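You operate a simulated robot arm through the tools that you are given. There is no shell and no other tool.

You run a simulated robot arm. Do the job below in one go: nothing can be reset, and whatever is moved stays where it is left.

Task
Clip the bag of onions shut and stand it in the grey crate.
Fine: clip dial on the colour of the strip in the holder, rocker to FREE, one pull of the red lever, rocker back to LOCK. Set down upright: red net bag. Where these are worked on the way, their far stop is far enough and under half their travel is too little: lock rocker.
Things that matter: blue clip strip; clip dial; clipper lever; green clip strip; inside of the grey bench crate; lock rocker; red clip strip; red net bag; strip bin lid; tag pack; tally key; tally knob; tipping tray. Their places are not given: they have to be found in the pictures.

It is judged by the outcome, as a careful person would: the job done as asked, and still so three seconds after it is handed in. It fails if anything else is knocked over, pushed out of place, dropped, spilled or broken.

Robot
A 6-joint arm with a two-finger parallel gripper, fixed in place. Base frame: the origin is at the foot of the arm, x ahead of it, y to its left, z up; the work surface is at about z = 0. Lengths are in cm, angles in rad, forces in N, time in s.
With the tool pointing down near the work surface it reaches from about 24 to 58 cm from the base axis. Its first joint turns from -2.897 to 2.897 rad. Payload 1.5 kg.
The TCP is the grasp point between the finger pads, 3 cm short of the fingertips. In the tool frame z runs along the fingers and y along their closing line. The gripper opens to 8 cm. The fingers are 1.7 cm wide and 1.2 cm thick; the gripper's body (4 by 8.2 cm) begins 8 cm behind the TCP.
Orientation is that of the tool frame in the base frame, as a unit quaternion [w, x, y, z]. With the fingers straight down and closing along the base's y, the tool's x points along the base's -x, its y along +y and its z along -z.

Tools
- The arm moves only by the tool jog_arm. Its argument "commands" is a list that holds one entry, the list of rows, each a list of 7 numbers: the shift along the tool's x, y, z in units of 20 mm (1.0 is 20 mm), then the turn, a rotation vector about the tool's x, y, z in units of 8 degrees (1.0 is 8 degrees), then the gripper command, from -1 (fully open) to 1 (shut), values between in proportion. In form: [[[x, y, z, rx, ry, rz, gripper], ...]]. A call has 1 to 20 rows; each row shifts and turns the commanded pose from where the row before left it, along the tool's axes as they then stand. A call with a number of a shift or a turn outside -1 to 1 is refused whole. Each row takes 0.2 s and may step no farther than 5 cm and 0.15 rad from the row before; otherwise, or with a gripper value out of range, the whole call is refused. A pose out of reach is approached as far as the arm can. The call stops where the force on the tool passes 40 N (or 10 N more than at its start, if that is more) or the arm is blocked; 0.2 s more then pass. The fingers move at their own pace (about 7.2 cm/s each) and stop on an object; they squeeze with about 39 N. The grip force told is the motor's: it shows also when the fingers shut on nothing. Time passes only in rows, and 0.2 s behind the last, so rows that do not move let the fingers close. The reply holds the time, the measured pose of the TCP, the force on the tool along the base axes, the opening and the grip force, in the units named above and with some noise, with the torque about the TCP (base axes, N m) and any sound that the robot's microphone picked up, and new pictures: "views" is both (left out), scene, wrist or none.
- Cameras (640 x 400 px; columns grow to the right, rows downward): "scene" is fixed at [5.02, 49.8, 63.43]; the picture's right is [-0.52, -0.86, 0.00], its down [-0.59, 0.36, -0.72] and it looks along [0.62, -0.37, -0.69] (base axes); focal length 331 px, centre (320, 200). "wrist" rides on the gripper at [7.2, -0.7, -12.2] in the tool frame; the picture's right is [0.09, 1.00, 0.00], its down [-0.84, 0.08, -0.54] and it looks along [-0.54, 0.05, 0.84] (tool axes); focal length 238 px, centre (320, 200).
- point_at(camera, pixels): for up to 12 pixels [column, row] of the newest picture of that camera ("zoom" is the newest enlarged one), the place [x, y, z] in the base frame of the surface seen there, good to about 0.2 cm. No time passes.
- enlarge(camera, box): a new picture of the part [left, top, right, bottom] of that camera's present view, enlarged. No time passes.
- hand_in(): hands the job in; it is judged then, once.

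Open the gripper and draw the arm clear of the work before you hand the job in, unless the task says otherwise.

The tools are called after ">>>" as a command line: name --argument value ..., lists and objects as JSON in quotes. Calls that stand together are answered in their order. jog_arm: Moves the arm, as the interface text tells. Its arguments: {"type":"object","properties":{"commands":{"type":"array","items":{"type":"array","items":{"type":"array","items":{"type":"number"}}}},"views":{"type":"string","enum":["both","scene","wrist","none"]}},"required":["commands"]} The other tools are called the same way: point_at (camera, pixels) gives the place of the surface under pixels of a picture; enlarge (camera, box) takes an enlarged picture of a part of a camera's view; hand_in () hands the job in.

At the start:

```text
time_s: 0.0
position: [29.59, 19.61, 38.98]
ee_rot: [0.0, 0.0, 1.0, 0.001]
ft_force: [-0.6, -0.9, 0.8]
torque: [0.01, 0.0, 0.02]
width: 8.01
gripper_force: 0.1
```

scene: 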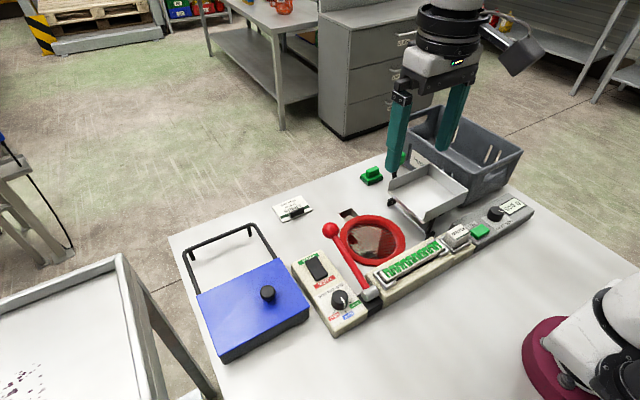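
wrist: 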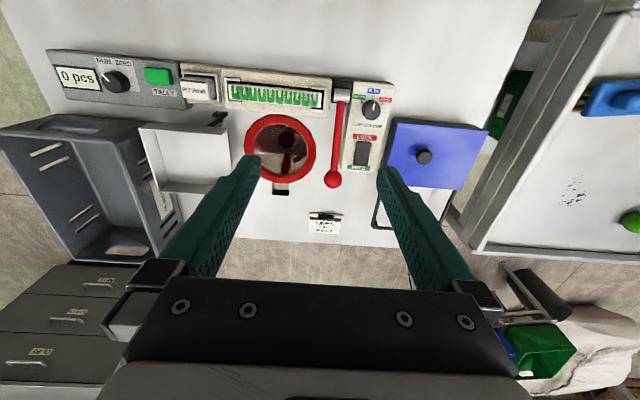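

The scene shows the clipper station (dial near (340,300), rocker near (318,268), red lever knob (330,230)), a red ring at (370,240) and the crate at (470,150). I enlarge these parts to read them.

>>> enlarge --camera "scene" --box '[280, 200, 460, 340]'

>>> enlarge --camera "wrist" --box '[210, 60, 410, 210]'

>>> enlarge --camera "scene" --box '[340, 100, 560, 260]'

```text
2.86 times, centred on (370, 270) of scene
```

zoom: 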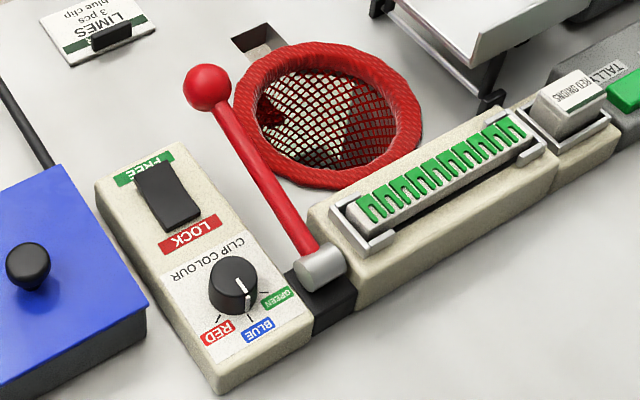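

```text
2.67 times, centred on (310, 135) of wrist
```

zoom: 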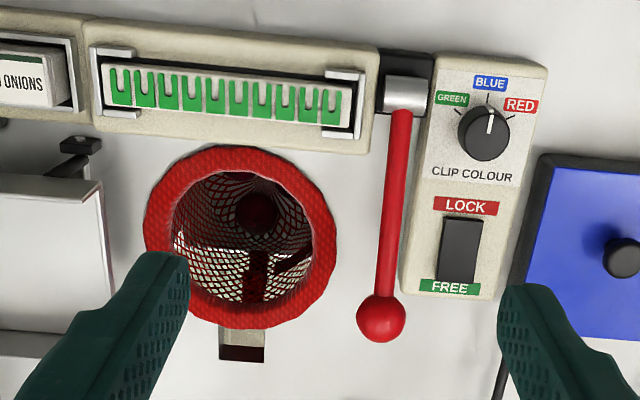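

```text
2.50 times, centred on (450, 180) of scene
```

zoom: 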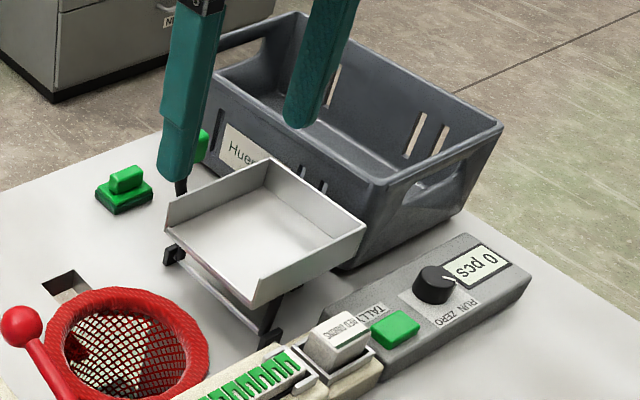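

The strip in the holder looks green and the dial points near BLUE/RED. I locate the main things by pixel.

>>> point_at --camera "scene" --pixels '[[330, 230], [370, 293], [340, 299], [318, 268], [312, 262], [324, 275], [370, 217], [345, 240], [403, 240], [375, 262], [372, 240], [350, 213]]'

>>> point_at --camera "wrist" --pixels '[[332, 180], [342, 90], [371, 109], [361, 153], [361, 143], [361, 163], [280, 118], [250, 148], [311, 148], [280, 177], [280, 150], [281, 190]]'

>>> point_at --camera "scene" --pixels '[[430, 115], [522, 151], [480, 205], [410, 150], [470, 150], [440, 150], [395, 190], [425, 218], [466, 186], [437, 166], [420, 190], [480, 180]]'

```text
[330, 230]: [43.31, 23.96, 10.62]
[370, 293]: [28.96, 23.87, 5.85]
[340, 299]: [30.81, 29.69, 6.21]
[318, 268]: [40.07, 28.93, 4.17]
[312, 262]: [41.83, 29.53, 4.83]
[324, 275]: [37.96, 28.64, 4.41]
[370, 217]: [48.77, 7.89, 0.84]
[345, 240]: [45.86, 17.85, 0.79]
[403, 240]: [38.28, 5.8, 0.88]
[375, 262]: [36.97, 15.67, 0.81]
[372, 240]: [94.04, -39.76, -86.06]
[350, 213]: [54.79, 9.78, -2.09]
```

```text
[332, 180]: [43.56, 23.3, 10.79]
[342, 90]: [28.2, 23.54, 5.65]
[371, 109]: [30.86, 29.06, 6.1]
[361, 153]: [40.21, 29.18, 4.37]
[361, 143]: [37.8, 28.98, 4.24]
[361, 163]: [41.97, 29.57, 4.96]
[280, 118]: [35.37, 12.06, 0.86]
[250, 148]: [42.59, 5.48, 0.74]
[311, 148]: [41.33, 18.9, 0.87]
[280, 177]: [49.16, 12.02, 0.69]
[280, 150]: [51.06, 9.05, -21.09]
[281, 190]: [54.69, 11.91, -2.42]
```

```text
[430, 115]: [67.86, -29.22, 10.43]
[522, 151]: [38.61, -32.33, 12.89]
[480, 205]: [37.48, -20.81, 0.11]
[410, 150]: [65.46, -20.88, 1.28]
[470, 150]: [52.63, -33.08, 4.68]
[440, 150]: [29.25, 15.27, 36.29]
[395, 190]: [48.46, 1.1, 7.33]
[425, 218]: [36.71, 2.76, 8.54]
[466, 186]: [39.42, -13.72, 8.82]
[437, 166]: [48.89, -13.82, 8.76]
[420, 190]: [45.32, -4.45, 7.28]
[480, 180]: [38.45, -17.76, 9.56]
```

The red ring sits at about (42.3, 12.2, 0.8) around a hole, with the bag hanging below. I look into it and at the tag, the strip and the dial more closely.

>>> enlarge --camera "wrist" --box '[235, 105, 325, 200]'

>>> enlarge --camera "scene" --box '[325, 200, 415, 270]'

>>> enlarge --camera "scene" --box '[290, 245, 390, 335]'

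>>> enlarge --camera "wrist" --box '[330, 75, 410, 185]'

>>> enlarge --camera "wrist" --box '[40, 40, 240, 200]'

>>> enlarge --camera "wrist" --box '[0, 100, 200, 270]'

```text
4.21 times, centred on (280, 152) of wrist
```

zoom: 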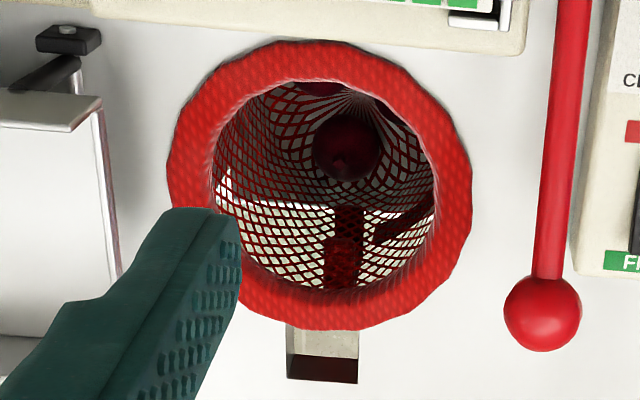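

```text
5.71 times, centred on (370, 235) of scene
```

zoom: 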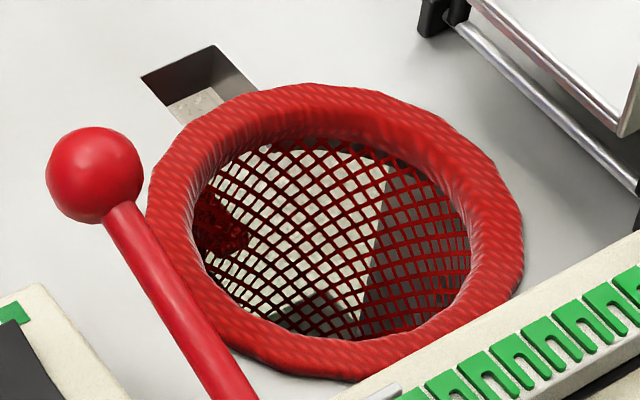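

```text
4.44 times, centred on (340, 290) of scene
```

zoom: 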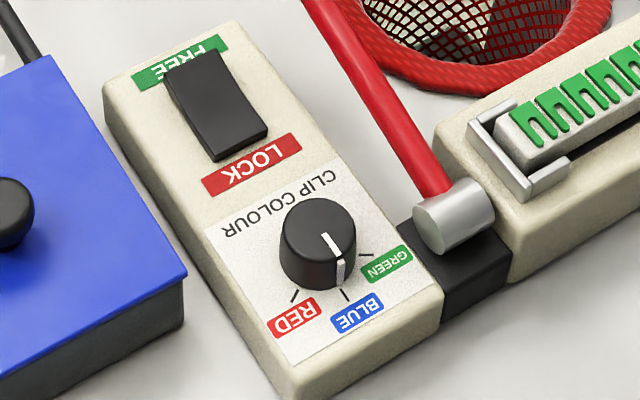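

```text
3.64 times, centred on (370, 130) of wrist
```

zoom: 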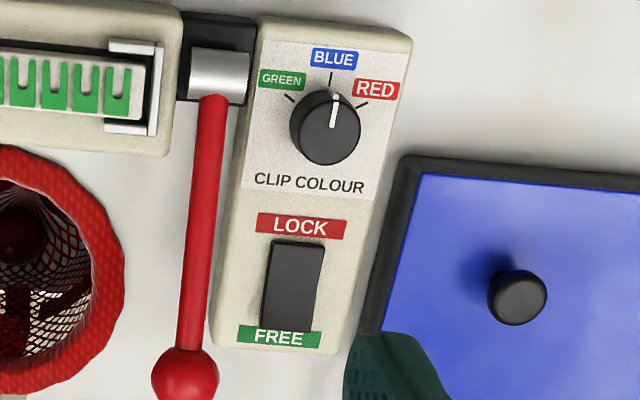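

```text
2.50 times, centred on (140, 120) of wrist
```

zoom: 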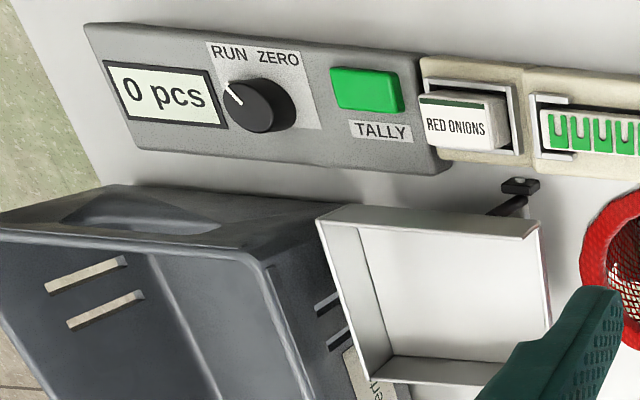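

```text
2.35 times, centred on (100, 185) of wrist
```

zoom: 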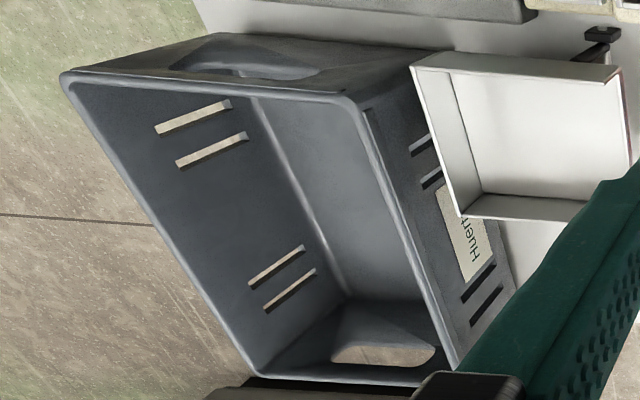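

The rocker's LOCK end is pressed down (z 4.2 vs 5.0 at the FREE end), the dial points to BLUE, and the strip at wrist (275,95) is green, so the dial must go to GREEN. I move above the dial to get a closer look, with the fingers partly closed.

>>> jog_arm --commands '[[[-0.06, 0.485, 0.95, 0, 0, 0, -0.125], [-0.06, 0.485, 0.95, 0, 0, 0, -0.125], [-0.06, 0.485, 0.95, 0, 0, 0, -0.125], [-0.06, 0.485, 0.95, 0, 0, 0, -0.125], [-0.06, 0.485, 0.95, 0, 0, 0, -0.125], [-0.06, 0.485, 0.95, 0, 0, 0, -0.125], [-0.06, 0.485, 0.95, 0, 0, 0, -0.125], [-0.06, 0.485, 0.95, 0, 0, 0, -0.125], [-0.06, 0.485, 0.95, 0, 0, 0, -0.125], [0, 0, 0, 0, 0, 0, -0.125]]]' --views "both"

```text
time_s: 2.2
position: [30.67, 28.44, 21.7]
ee_rot: [0.0, 0.0, 1.0, 0.001]
ft_force: [0.3, -0.9, -1.0]
torque: [-0.03, -0.02, -0.03]
width: 4.5
gripper_force: 0.0
```

scene: 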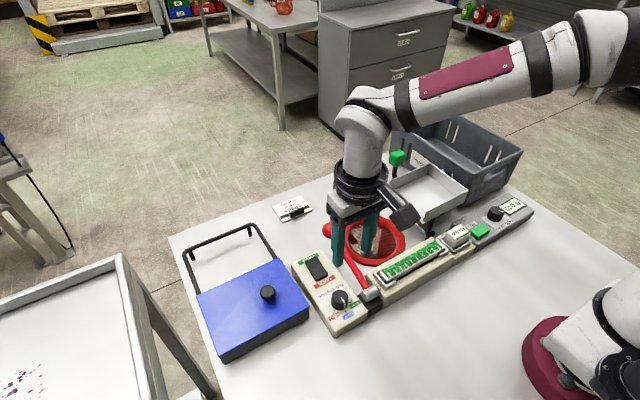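
wrist: 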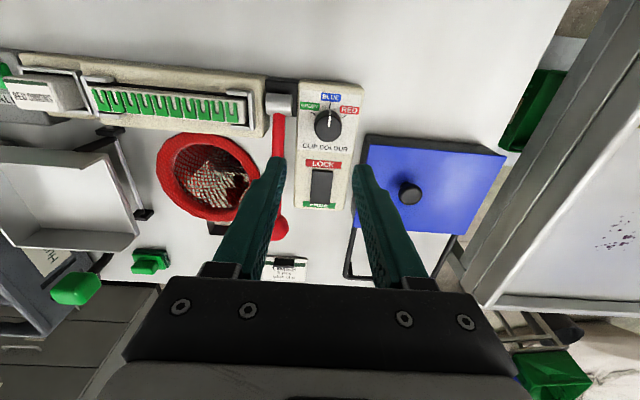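

The fingers are straddling the panel's line of sight; the dial is at wrist (327,125) and the rocker at (321,184). I enlarge the dial and rocker to measure them.

>>> enlarge --camera "wrist" --box '[285, 75, 375, 220]'

>>> enlarge --camera "wrist" --box '[295, 85, 365, 155]'

```text
2.76 times, centred on (330, 148) of wrist
```

zoom: 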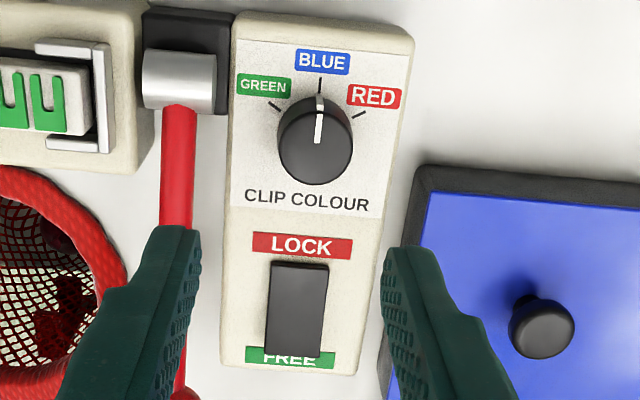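

```text
5.71 times, centred on (330, 120) of wrist
```

zoom: 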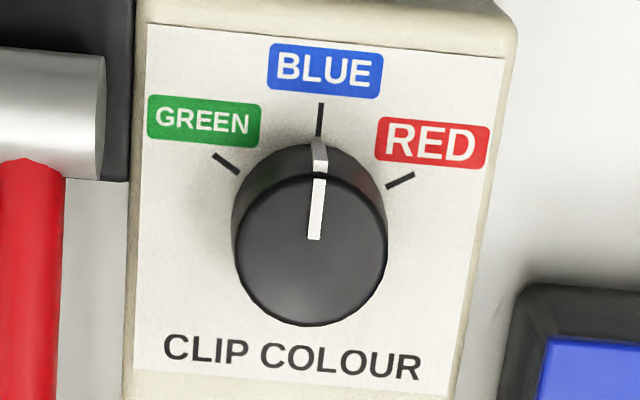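

Dial clearly on BLUE. I measure knob top, knob edges and the tick marks in this zoom (640x400 zoom picture).

>>> point_at --camera "zoom" --pixels '[[310, 250], [238, 245], [382, 250], [312, 320], [320, 180], [215, 155], [238, 173], [320, 105], [412, 174], [388, 187], [320, 148], [200, 250]]'

```text
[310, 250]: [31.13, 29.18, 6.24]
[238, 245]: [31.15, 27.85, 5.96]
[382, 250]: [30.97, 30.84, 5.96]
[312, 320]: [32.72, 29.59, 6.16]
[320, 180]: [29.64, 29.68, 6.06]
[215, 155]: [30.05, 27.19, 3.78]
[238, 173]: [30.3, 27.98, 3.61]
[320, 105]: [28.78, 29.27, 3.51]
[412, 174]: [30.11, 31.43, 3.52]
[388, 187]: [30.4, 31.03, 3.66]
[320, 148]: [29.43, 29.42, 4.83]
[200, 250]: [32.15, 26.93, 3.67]
```

The knob's centre is about (31.1, 29.35), radius 1.55, top z 6.15, panel z 3.6; GREEN is about 60° counter-clockwise (seen from above) from BLUE. I align above it and descend to z≈10.

>>> jog_arm --commands '[[[-0.215, 0.455, 0.85, 0, 0, 0, -0.125], [0, 0, 1, 0, 0, 0, -0.125], [0, 0, 1, 0, 0, 0, -0.125], [0, 0, 1, 0, 0, 0, -0.125], [0, 0, 1, 0, 0, 0, -0.125], [0, 0, 0.9, 0, 0, 0, -0.125], [0, 0, 0, 0, 0, 0, -0.125], [0, 0, 0, 0, 0, 0, -0.125]]]' --views "both"

```text
time_s: 4.0
position: [31.05, 29.26, 10.36]
ee_rot: [0.0, 0.0, 1.0, 0.001]
ft_force: [0.7, 1.0, -0.3]
torque: [0.01, 0.01, 0.02]
width: 4.51
gripper_force: 0.1
```

scene: 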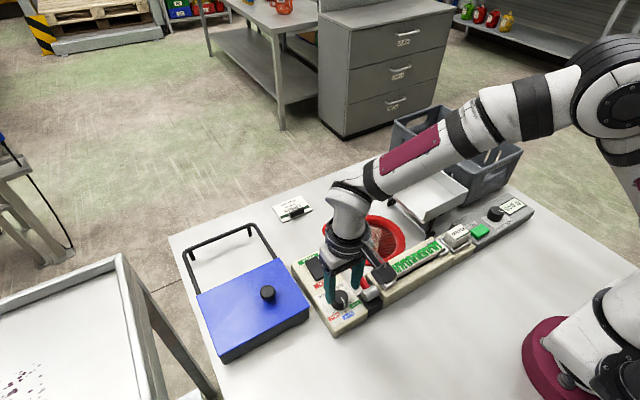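
wrist: 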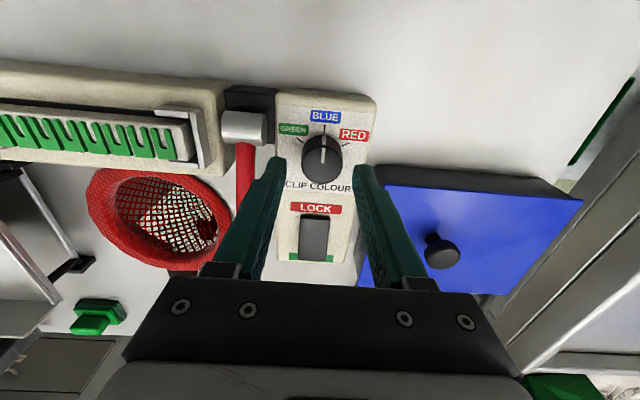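

The fingers straddle the knob at wrist (322,158), clear of the lever hinge. I lower to fingertips z≈4.2 and close on the knob.

>>> jog_arm --commands '[[[0, 0, 0.8, 0, 0, 0, -0.125], [0, 0, 0.79, 0, 0, 0, -0.125], [0, 0, 0, 0, 0, 0, -0.125], [0, 0, 0, 0, 0, 0, 0.4], [0, 0, 0, 0, 0, 0, 0.7], [0, 0, 0, 0, 0, 0, 0.7]]]' --views "both"

```text
time_s: 5.4
position: [31.12, 29.34, 7.15]
ee_rot: [0.0, 0.0, 1.0, 0.002]
ft_force: [-1.6, 28.1, -4.6]
torque: [0.74, -0.27, 0.14]
width: 3.62
gripper_force: 13.4
```

scene: 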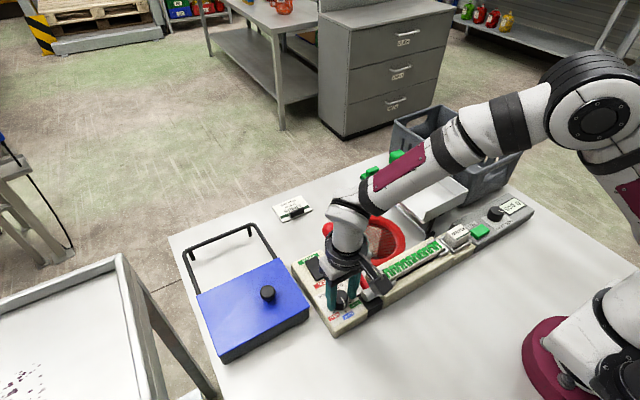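
wrist: 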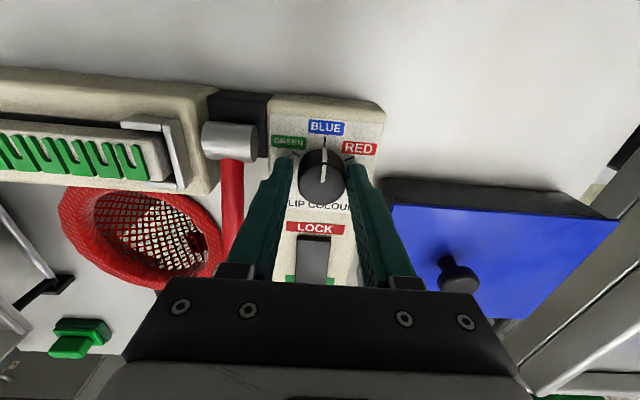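

The force of 28 N along +y says only the right finger touches: the knob centre is about 0.26 cm further to +y. I loosen, shift, and close again.

>>> jog_arm --commands '[[[0, 0, 0, 0, 0, 0, -0.05], [0, 0.13, 0, 0, 0, 0, -0.05], [0, 0, 0, 0, 0, 0, -0.05], [0, 0, 0, 0, 0, 0, 0.15], [0, 0, 0, 0, 0, 0, 0.25]]]' --views "wrist"

```text
time_s: 6.6
position: [31.09, 29.56, 7.18]
ee_rot: [0.0, 0.001, 1.0, 0.001]
ft_force: [-0.3, -0.9, -1.0]
torque: [-0.05, 0.02, -0.03]
width: 3.31
gripper_force: 29.0
```

wrist: 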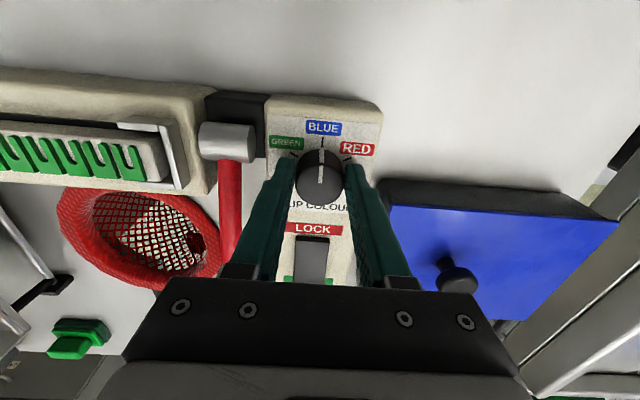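

The grip is now balanced at width 3.31 with near-zero side force. I squeeze and turn the tool about its z by −60° (counter-clockwise from above) towards GREEN.

>>> jog_arm --commands '[[[0, 0, 0, 0, 0, 0, 1], [0, 0, 0, 0, 0, 0, 1], [0, 0, 0, 0, 0, -0.75, 1], [0, 0, 0, 0, 0, -0.75, 1], [0, 0, 0, 0, 0, -0.75, 1], [0, 0, 0, 0, 0, -0.75, 1], [0, 0, 0, 0, 0, -0.75, 1], [0, 0, 0, 0, 0, 0, 1]]]' --views "both"

```text
time_s: 8.0
position: [30.98, 29.22, 7.08]
ee_rot: [0.0, -0.202, 0.979, -0.002]
ft_force: [-0.8, -3.4, 1.0]
torque: [-0.06, -0.22, -0.03]
width: 3.3
gripper_force: 40.9
stopped in row 7: the force on the tool passed its limit at 43 N (the readings are from after the stop); the commanded pose is now the measured one
```

scene: 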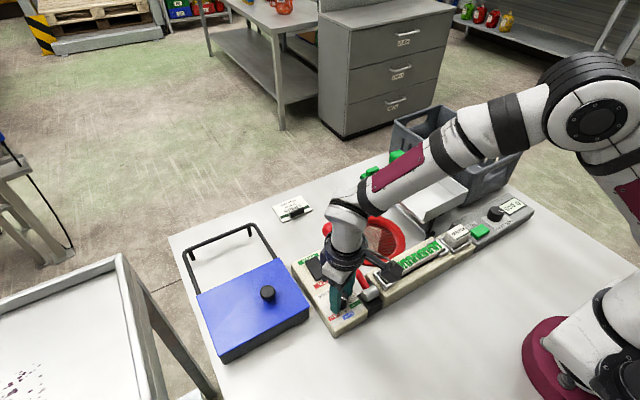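
wrist: 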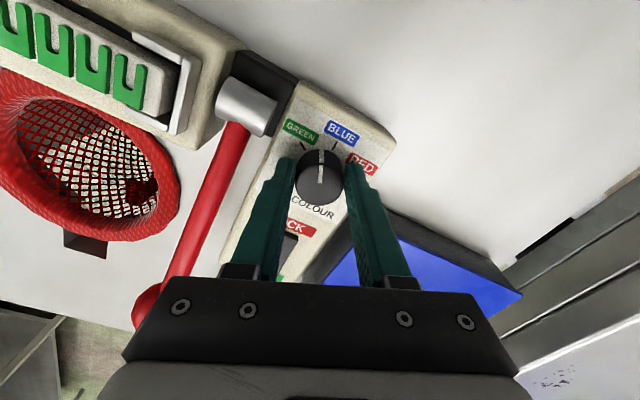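

The knob has turned about 23° with the tool (pointer now left of the BLUE tick), but a side force built up because the knob axis lies about 0.8 cm off the TCP along the tool x. I go on turning on an arc about that axis and watch the force.

>>> jog_arm --commands '[[[0, -0.046, 0, 0, 0, -0.75, 1], [0, -0.046, 0, 0, 0, -0.75, 1], [0, 0, 0, 0, 0, 0, 1]]]' --views "none"

```text
time_s: 8.8
position: [31.15, 29.25, 7.2]
ee_rot: [-0.001, -0.305, 0.953, 0.0]
ft_force: [-9.2, 14.7, -3.1]
torque: [0.42, 0.46, 0.05]
width: 3.3
gripper_force: 41.1
```

The side force is now 17 N along +tool y, so I over-corrected a little. I shift back by 0.12 cm and turn on with a smaller arc.

>>> jog_arm --commands '[[[0, 0.06, 0, 0, 0, -0.4, 1], [0, -0.01, 0, 0, 0, -0.7, 1], [0, 0, 0, 0, 0, 0, 1]]]' --views "wrist"

```text
time_s: 9.6
position: [31.28, 29.19, 7.22]
ee_rot: [-0.002, -0.377, 0.926, -0.002]
ft_force: [4.0, -8.5, 2.5]
torque: [-0.32, -0.16, -0.06]
width: 3.33
gripper_force: 40.9
```

wrist: 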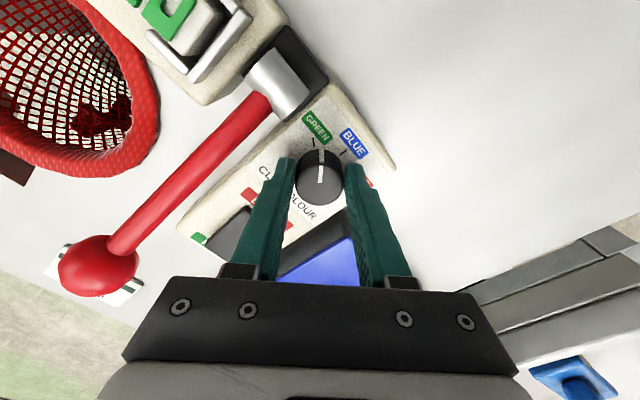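

Turned 44° so far with a small side force (−9 N along tool y); the pointer at wrist (320,160) is nearing the GREEN tick. I enlarge to judge the remainder.

>>> enlarge --camera "wrist" --box '[270, 95, 390, 215]'

```text
3.33 times, centred on (330, 155) of wrist
```

zoom: 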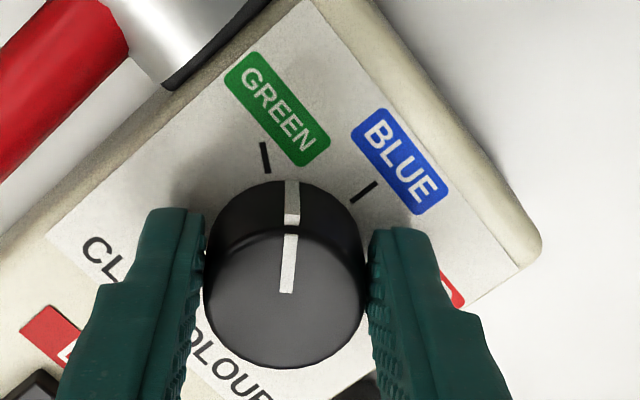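

About 15° remain to the GREEN tick (zoom (265,157)). I correct the side offset slightly and turn 16° more.

>>> jog_arm --commands '[[[0, -0.035, 0, 0, 0, -0.7, 1], [0, -0.02, 0, 0, 0, -0.7, 1], [0, -0.02, 0, 0, 0, -0.6, 1], [0, 0, 0, 0, 0, 0, 1]]]' --views "wrist"

>>> enlarge --camera "wrist" --box '[270, 95, 390, 215]'

```text
time_s: 10.6
position: [31.24, 29.02, 7.17]
ee_rot: [-0.002, -0.502, 0.865, -0.001]
ft_force: [18.3, -16.4, -5.4]
torque: [-0.29, -0.5, -0.54]
width: 3.28
gripper_force: 40.9
```

wrist: 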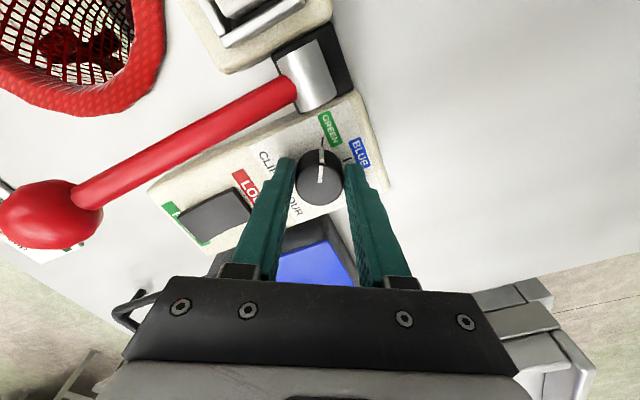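

```text
3.33 times, centred on (330, 155) of wrist
```

zoom: 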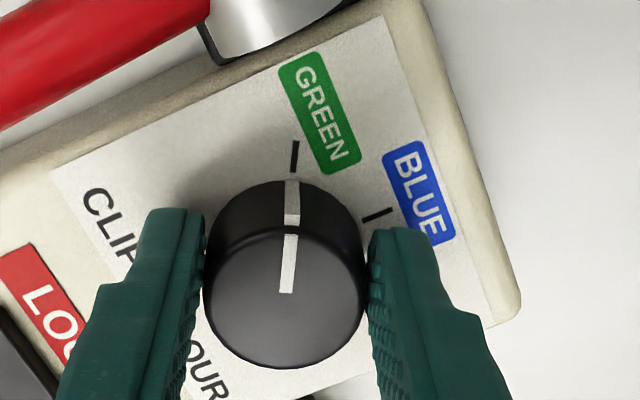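

The pointer at zoom (291,200) lines up with the GREEN tick at (295,155), and a resisting torque suggests the detent or stop. I let go and rise to check.

>>> jog_arm --commands '[[[0, 0, 0, 0, 0, 0, -0.125], [0, 0, 0, 0, 0, 0, -0.125], [0, 0, -1, 0, 0, 0, -0.125], [0, 0, -1, 0, 0, 0, -0.125], [0, 0, -1, 0, 0, 0, -0.125], [0, 0, 0, 0, 0, 0, -0.125]]]' --views "both"

>>> enlarge --camera "wrist" --box '[270, 75, 390, 195]'

```text
time_s: 12.0
position: [31.23, 28.95, 13.22]
ee_rot: [0.0, -0.501, 0.866, -0.001]
ft_force: [0.6, 0.6, 0.5]
torque: [-0.02, -0.01, -0.04]
width: 4.52
gripper_force: 0.1
```

scene: 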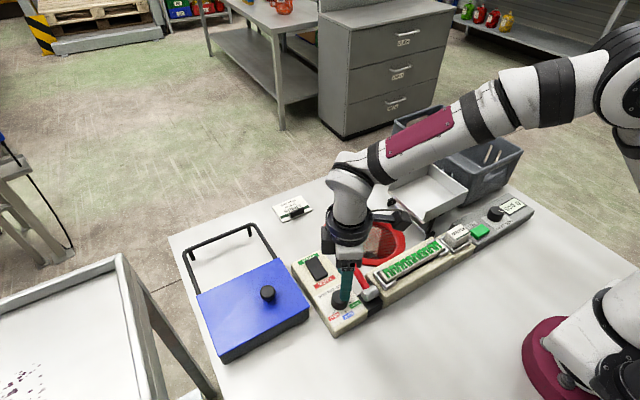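
wrist: 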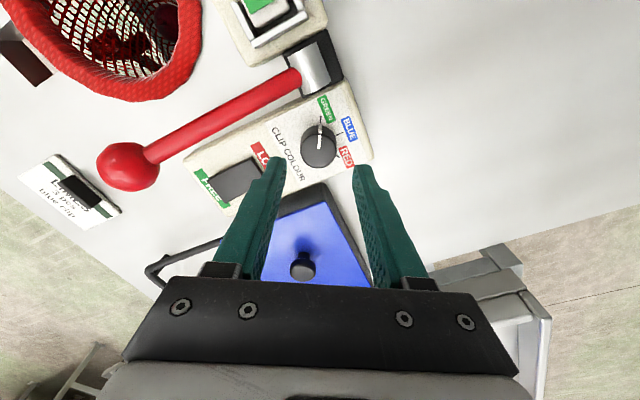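

```text
3.33 times, centred on (330, 135) of wrist
```

zoom: 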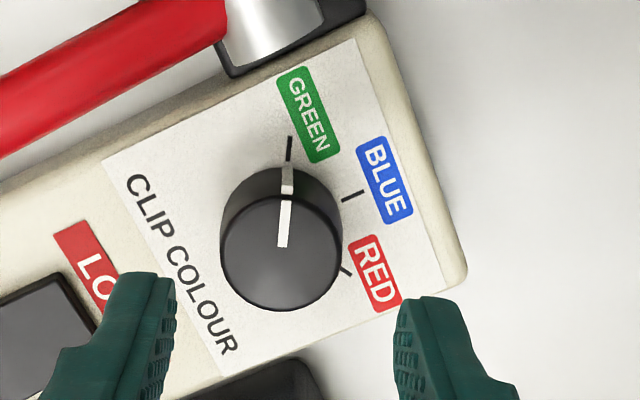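

The pointer sits on the GREEN tick. Now I turn the tool back, close the fingers and move above the rocker's FREE end near x≈41.4, y≈29.

>>> jog_arm --commands '[[[0, 0, 0, 0, 0, 0.94, 1], [0, 0, 0, 0, 0, 0.94, 1], [0, 0, 0, 0, 0, 0.94, 1], [0, 0, 0, 0, 0, 0.94, 1], [0, 0, 0, 0, 0, 0.94, 1], [0, 0, 0, 0, 0, 0.94, 1], [0, 0, 0, 0, 0, 0.94, 1], [0, 0, 0, 0, 0, 0.94, 1], [-0.85, 0.03, 0, 0, 0, 0, 1], [-0.85, 0, 0, 0, 0, 0, 1], [-0.85, 0, 0, 0, 0, 0, 1], [0, 0, 0, 0, 0, 0, 1]]]' --views "both"

>>> enlarge --camera "wrist" --box '[240, 75, 400, 195]'

```text
time_s: 14.6
position: [36.36, 29.27, 13.12]
ee_rot: [-0.001, 0.001, 1.0, -0.001]
ft_force: [0.3, -0.1, -0.3]
torque: [0.03, 0.0, 0.02]
width: 0.03
gripper_force: 21.4
```

scene: 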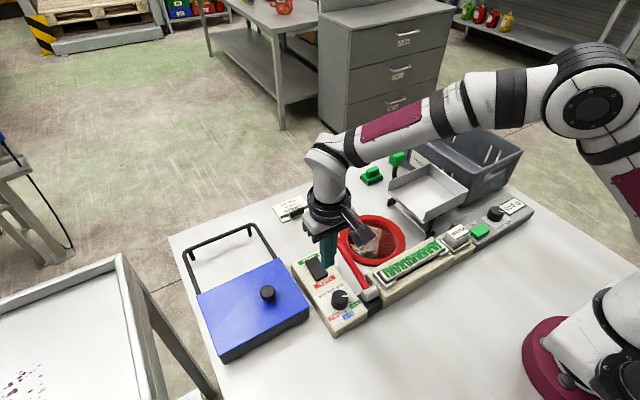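
wrist: 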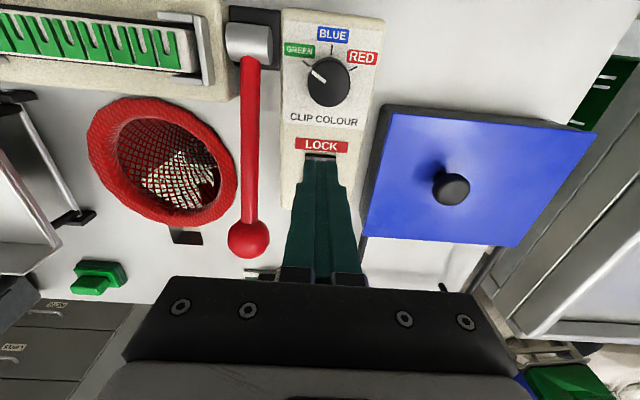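

```text
3.33 times, centred on (320, 135) of wrist
```

zoom: 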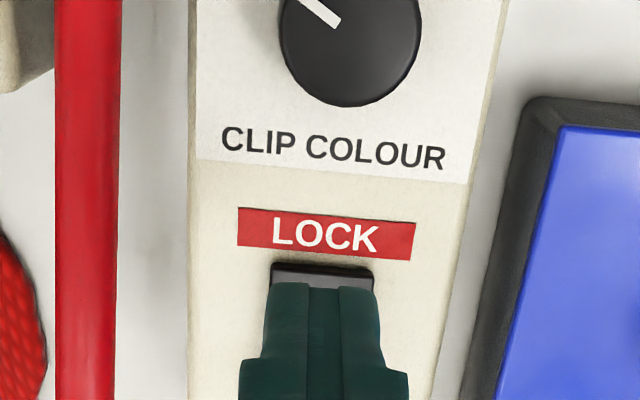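

The dial pointer remains on GREEN. The fingers hide the rocker from the wrist camera, so I check the rocker in the scene view.

>>> enlarge --camera "scene" --box '[285, 245, 365, 315]'

```text
5.71 times, centred on (325, 280) of scene
```

zoom: 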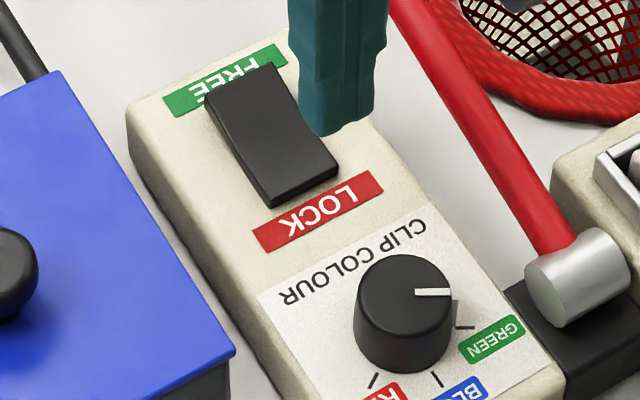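

>>> point_at --camera "zoom" --pixels '[[212, 100], [270, 68], [275, 200], [330, 165], [260, 120], [300, 160], [245, 95], [225, 90], [170, 105], [280, 60]]'

```text
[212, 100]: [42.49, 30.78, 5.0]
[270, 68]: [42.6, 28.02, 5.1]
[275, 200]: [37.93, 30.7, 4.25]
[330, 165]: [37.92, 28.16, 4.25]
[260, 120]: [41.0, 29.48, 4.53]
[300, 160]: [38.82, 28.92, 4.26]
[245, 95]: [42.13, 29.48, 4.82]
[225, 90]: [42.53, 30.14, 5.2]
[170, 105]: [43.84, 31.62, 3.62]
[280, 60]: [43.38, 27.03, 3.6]
```

The rocker spans x 37.7–42.7, y 28.0–30.8, with the FREE end raised to z≈5.1. I move over its FREE end at (42.0, 29.4) and come down to fingertips just above it.

>>> jog_arm --commands '[[[-0.94, 0.03, 0, 0, 0, 0, 1], [-0.94, 0.03, 0, 0, 0, 0, 1], [-0.94, 0, 0, 0, 0, 0, 1], [0, 0, 0.75, 0, 0, 0, 1], [0, 0, 0.75, 0, 0, 0, 1], [0, 0, 0.6, 0, 0, 0, 1], [0, 0, 0, 0, 0, 0, 1]]]' --views "scene"

>>> enlarge --camera "scene" --box '[275, 225, 375, 315]'

```text
time_s: 16.2
position: [41.94, 29.24, 8.95]
ee_rot: [-0.001, 0.001, 1.0, -0.001]
ft_force: [-0.5, -0.4, 0.3]
torque: [-0.01, 0.02, 0.0]
width: 0.0
gripper_force: 20.5
```

scene: 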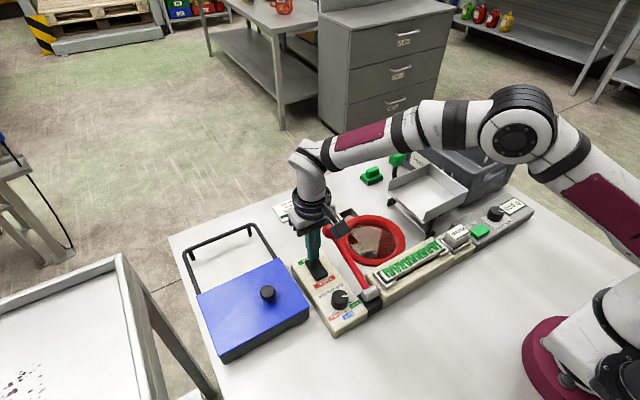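

```text
4.44 times, centred on (325, 270) of scene
```

zoom: 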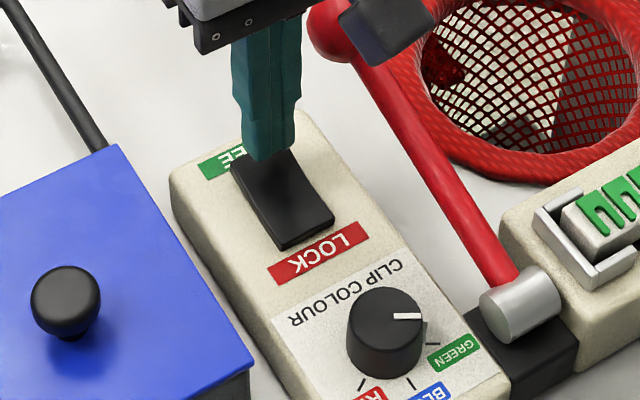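

The fingertips are right above the raised FREE end. I press down in small steps.

>>> jog_arm --commands '[[[0, 0, 0.2, 0, 0, 0, 1], [0, 0, 0.2, 0, 0, 0, 1], [0, 0, 0.15, 0, 0, 0, 1], [0, 0, 0.15, 0, 0, 0, 1], [0, 0, 0.1, 0, 0, 0, 1], [0, 0, 0.1, 0, 0, 0, 1], [0, 0, 0, 0, 0, 0, 1]]]' --views "scene"

>>> enlarge --camera "scene" --box '[275, 225, 375, 315]'

```text
time_s: 17.6
position: [42.15, 29.34, 7.4]
ee_rot: [0.002, 0.0, 1.0, 0.001]
ft_force: [-1.6, -1.0, 6.3]
torque: [-0.05, 0.05, 0.01]
width: 0.0
gripper_force: 21.0
stopped in row 6: the force on the tool passed its limit at 43 N (the readings are from after the stop); the commanded pose is now the measured one
```

scene: 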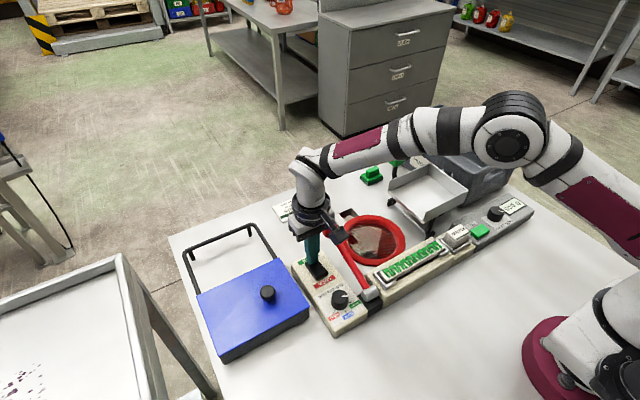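

```text
4.44 times, centred on (325, 270) of scene
```

zoom: 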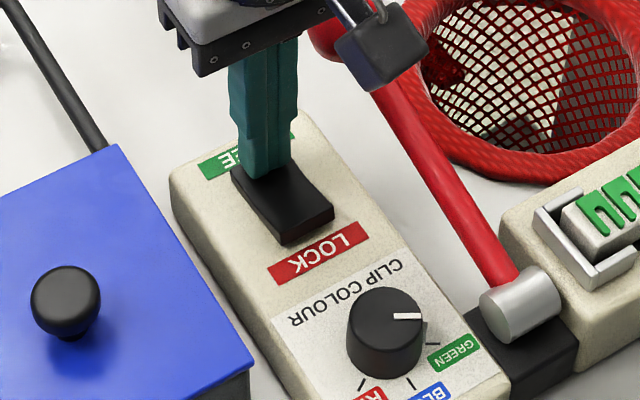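

The push ended hard at tip z≈4.4 (43 N). I rise a little and measure both rocker ends.

>>> jog_arm --commands '[[[0, 0, -1, 0, 0, 0, 1], [0, 0, -1, 0, 0, 0, 1], [0, 0, -1, 0, 0, 0, 1], [0, 0, 0, 0, 0, 0, 1]]]' --views "scene"

>>> enlarge --camera "scene" --box '[285, 245, 365, 315]'

>>> point_at --camera "zoom" --pixels '[[215, 105], [270, 72], [275, 195], [330, 165], [260, 120], [300, 160], [245, 100], [225, 95], [275, 205], [320, 180]]'

```text
time_s: 18.6
position: [42.08, 29.34, 13.58]
ee_rot: [0.001, 0.0, 1.0, 0.0]
ft_force: [-0.1, -0.9, -0.5]
torque: [0.04, 0.04, 0.0]
width: 0.02
gripper_force: 21.3
```

scene: 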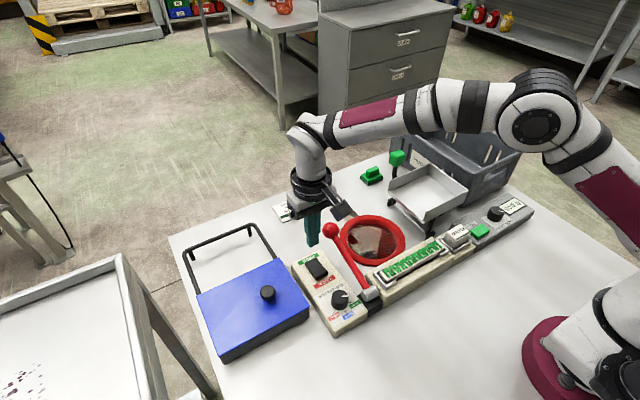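

```text
5.71 times, centred on (325, 280) of scene
```

zoom: 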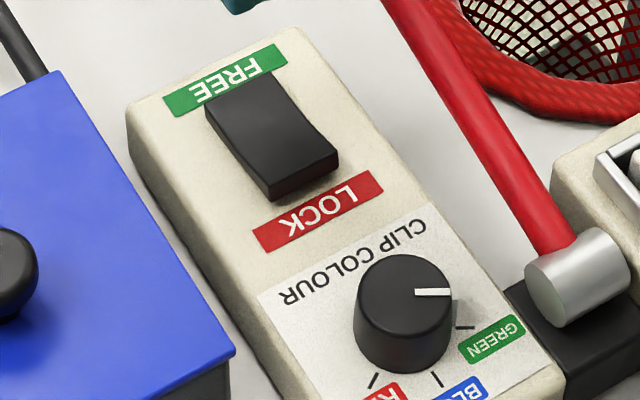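

```text
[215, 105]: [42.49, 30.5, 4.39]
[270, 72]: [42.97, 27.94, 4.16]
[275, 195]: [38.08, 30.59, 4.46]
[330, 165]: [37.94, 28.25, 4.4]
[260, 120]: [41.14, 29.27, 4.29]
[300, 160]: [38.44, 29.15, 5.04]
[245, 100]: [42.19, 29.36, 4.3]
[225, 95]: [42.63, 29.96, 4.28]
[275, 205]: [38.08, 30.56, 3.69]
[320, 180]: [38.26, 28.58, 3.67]
```

Rocker now reads FREE end low (4.2–4.3), LOCK end raised (~5.0): it is on FREE. The lever ball's centre works out at about (44.3, 23.4, 9.25), radius 1.8; I rise, open and move above it.

>>> jog_arm --commands '[[[0, 0, -0.9, 0, 0, 0, 1], [0, 0, -0.9, 0, 0, 0, 1], [-0.37, -0.99, 0, 0, 0, 0, -0.5], [-0.37, -0.99, 0, 0, 0, 0, -0.5], [-0.37, -0.99, 0, 0, 0, 0, -0.5], [0, 0, 0, 0, 0, 0, -0.5], [0, 0, 0, 0, 0, 0, -0.5]]]' --views "both"

>>> enlarge --camera "wrist" --box '[240, 60, 400, 200]'

>>> enlarge --camera "scene" --box '[280, 160, 420, 310]'

```text
time_s: 20.2
position: [44.31, 23.43, 17.14]
ee_rot: [0.001, 0.0, 1.0, 0.0]
ft_force: [-0.6, -1.0, -0.2]
torque: [0.0, 0.02, 0.01]
width: 6.0
gripper_force: 0.0
```

scene: 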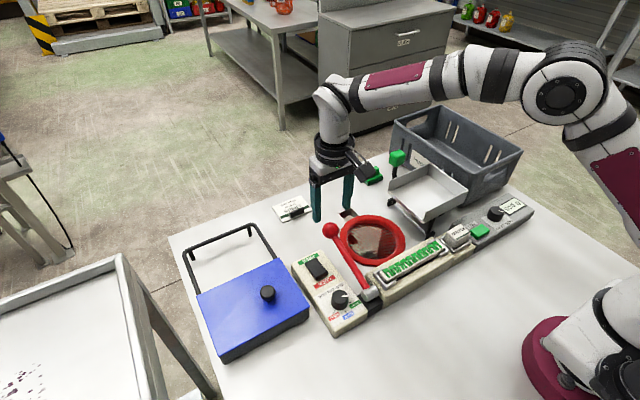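
wrist: 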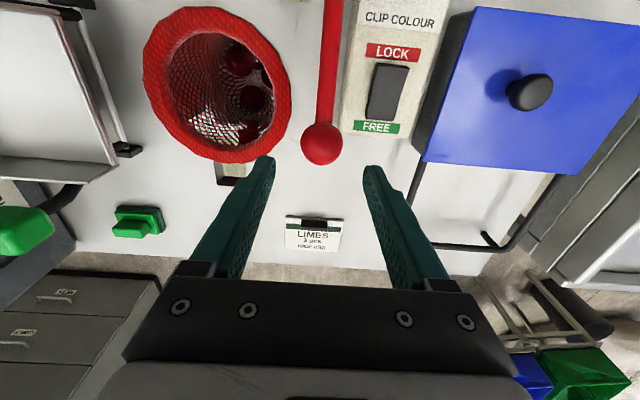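

```text
2.86 times, centred on (320, 130) of wrist
```

zoom: 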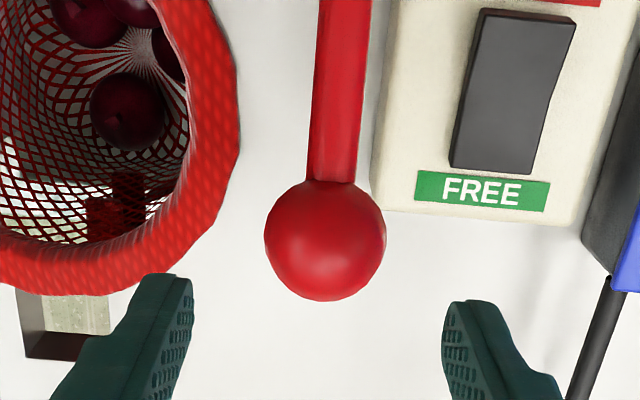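

```text
2.67 times, centred on (350, 235) of scene
```

zoom: 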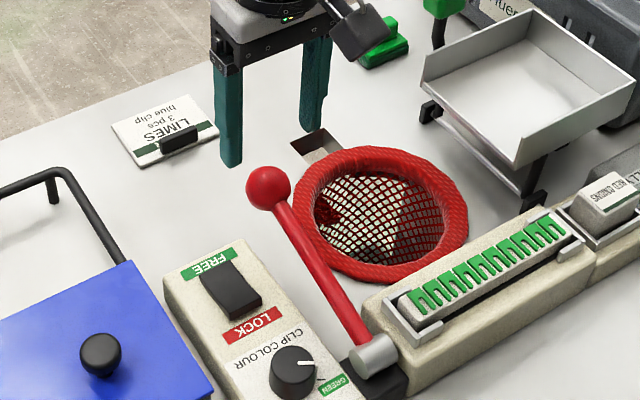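

The ball is centred at wrist (321,143), with the fingers open around its y. I measure its surface again for the grip height.

>>> point_at --camera "wrist" --pixels '[[321, 144], [304, 144], [339, 144], [321, 130], [321, 158], [330, 60], [230, 173], [232, 180]]'

>>> point_at --camera "scene" --pixels '[[330, 230], [331, 222], [323, 230], [340, 245], [350, 262], [362, 284]]'

```text
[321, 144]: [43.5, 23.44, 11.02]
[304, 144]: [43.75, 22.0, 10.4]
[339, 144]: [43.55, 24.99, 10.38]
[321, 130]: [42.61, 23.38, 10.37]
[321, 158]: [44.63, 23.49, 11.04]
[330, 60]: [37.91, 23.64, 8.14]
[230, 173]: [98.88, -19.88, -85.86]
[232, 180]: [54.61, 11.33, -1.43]
```

```text
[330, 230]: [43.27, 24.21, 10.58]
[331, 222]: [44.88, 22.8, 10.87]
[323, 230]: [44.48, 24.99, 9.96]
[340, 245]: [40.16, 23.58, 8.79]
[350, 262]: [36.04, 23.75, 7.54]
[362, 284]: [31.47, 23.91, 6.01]
```

Ball centre about (44.2, 23.45, 9.5). I lower to TCP z≈9.7 and close gently on the ball.

>>> jog_arm --commands '[[[0, 0, 0.95, 0, 0, 0, -0.5], [0, 0, 0.95, 0, 0, 0, -0.5], [0, 0, 0.95, 0, 0, 0, -0.5], [0, 0, 0.85, 0, 0, 0, -0.5], [0, 0, 0, 0, 0, 0, -0.5], [0, 0, 0, 0, 0, 0, 0.05], [0, 0, 0, 0, 0, 0, 0.15]]]' --views "both"

```text
time_s: 21.8
position: [44.34, 23.64, 9.57]
ee_rot: [0.001, 0.0, 1.0, -0.001]
ft_force: [0.5, 7.0, -2.1]
torque: [0.0, -0.01, -0.02]
width: 3.99
gripper_force: 3.2
```

scene: 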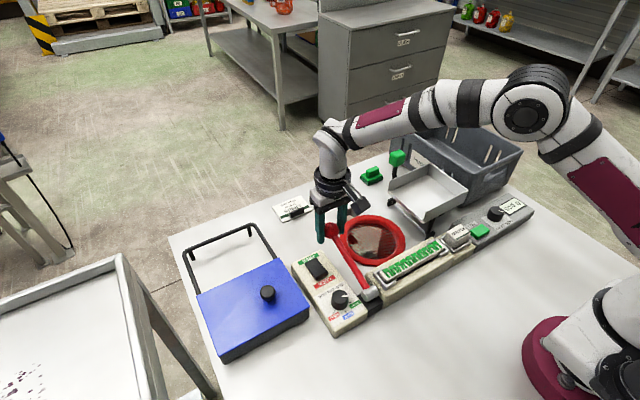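
wrist: 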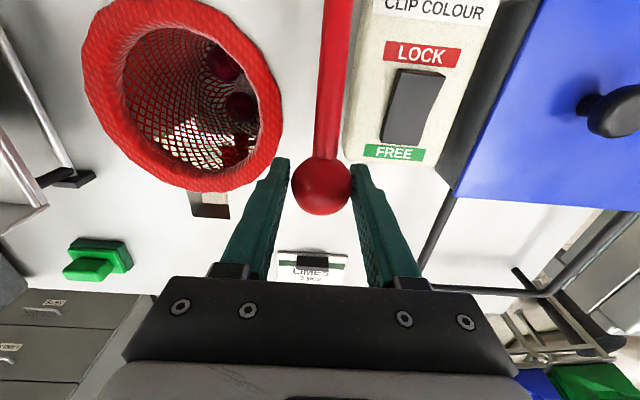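

The right finger touched first (force +7 N in y, width 4.0), so I shift 0.2 cm to +y and close fully on the ball.

>>> jog_arm --commands '[[[0, 0.11, 0, 0, 0, 0, 0.0], [0, 0, 0, 0, 0, 0, 0.1], [0, 0, 0, 0, 0, 0, 0.2], [0, 0, 0, 0, 0, 0, 0.3]]]' --views "none"

```text
time_s: 22.8
position: [44.4, 23.64, 9.64]
ee_rot: [0.001, 0.0, 1.0, 0.0]
ft_force: [1.6, -12.4, 1.9]
torque: [-0.06, 0.02, 0.03]
width: 3.86
gripper_force: 6.6
```

Now the left finger carries 12 N at width 3.86, so the ball is about 3.8 across and almost centred. I shift back slightly and complete the squeeze.

>>> jog_arm --commands '[[[0, -0.04, 0, 0, 0, 0, 0.4], [0, 0, 0, 0, 0, 0, 1], [0, 0, 0, 0, 0, 0, 1]]]' --views "none"

```text
time_s: 23.6
position: [44.31, 23.55, 9.62]
ee_rot: [0.002, 0.0, 1.0, -0.001]
ft_force: [9.9, -8.0, -3.2]
torque: [-0.03, -0.26, 0.04]
width: 3.69
gripper_force: 43.2
```

The ball is held (width 3.69, 43 N). I test gently upward along the lever's arc and read the force.

>>> jog_arm --commands '[[[0.04, 0, -0.12, 0, 0, 0, 1], [0.04, 0, -0.12, 0, 0, 0, 1], [0, 0, 0, 0, 0, 0, 1]]]' --views "none"

```text
time_s: 24.4
position: [44.04, 23.55, 10.04]
ee_rot: [0.001, 0.0, 1.0, 0.0]
ft_force: [16.6, -1.7, -31.0]
torque: [-0.03, -0.19, 0.05]
width: 3.73
gripper_force: 43.6
```

Upward gives 31 N of resistance after only 0.4 cm. I go back and test downward along the arc.

>>> jog_arm --commands '[[[-0.04, 0, 0.12, 0, 0, 0, 1], [-0.04, 0, 0.12, 0, 0, 0, 1], [0, 0, 0, 0, 0, 0, 1], [-0.04, 0, 0.12, 0, 0, 0, 1], [-0.04, 0, 0.12, 0, 0, 0, 1], [0, 0, 0, 0, 0, 0, 1]]]' --views "both"

>>> enlarge --camera "scene" --box '[280, 180, 420, 310]'

```text
time_s: 25.8
position: [44.49, 23.66, 9.27]
ee_rot: [0.0, 0.001, 1.0, -0.001]
ft_force: [-18.5, -17.1, 3.2]
torque: [-0.09, 0.97, -0.11]
width: 3.7
gripper_force: 43.2
```

scene: 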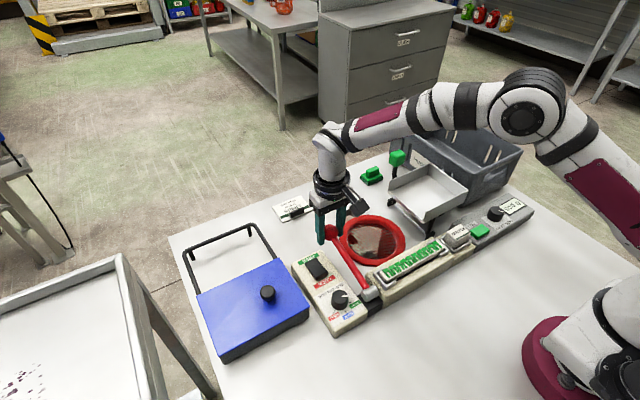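
wrist: 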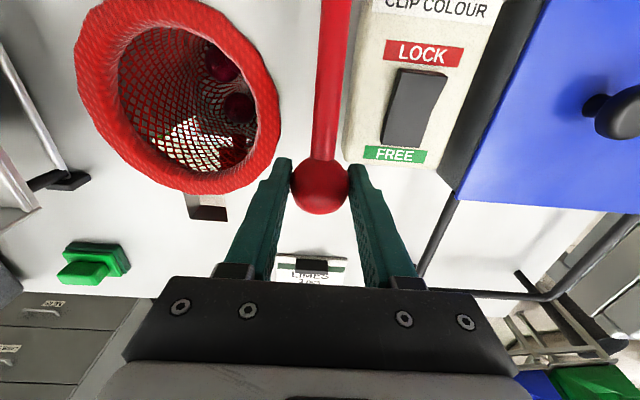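

```text
3.08 times, centred on (350, 245) of scene
```

zoom: 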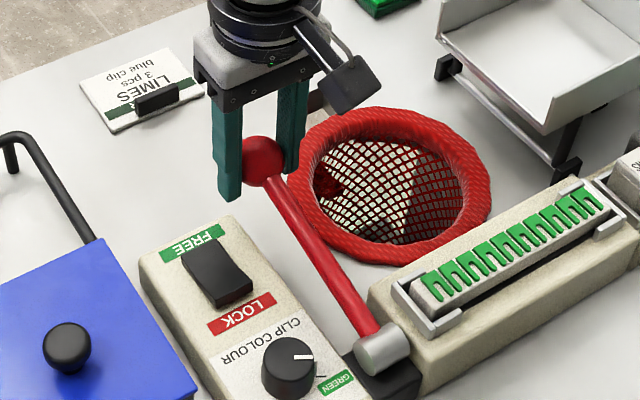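

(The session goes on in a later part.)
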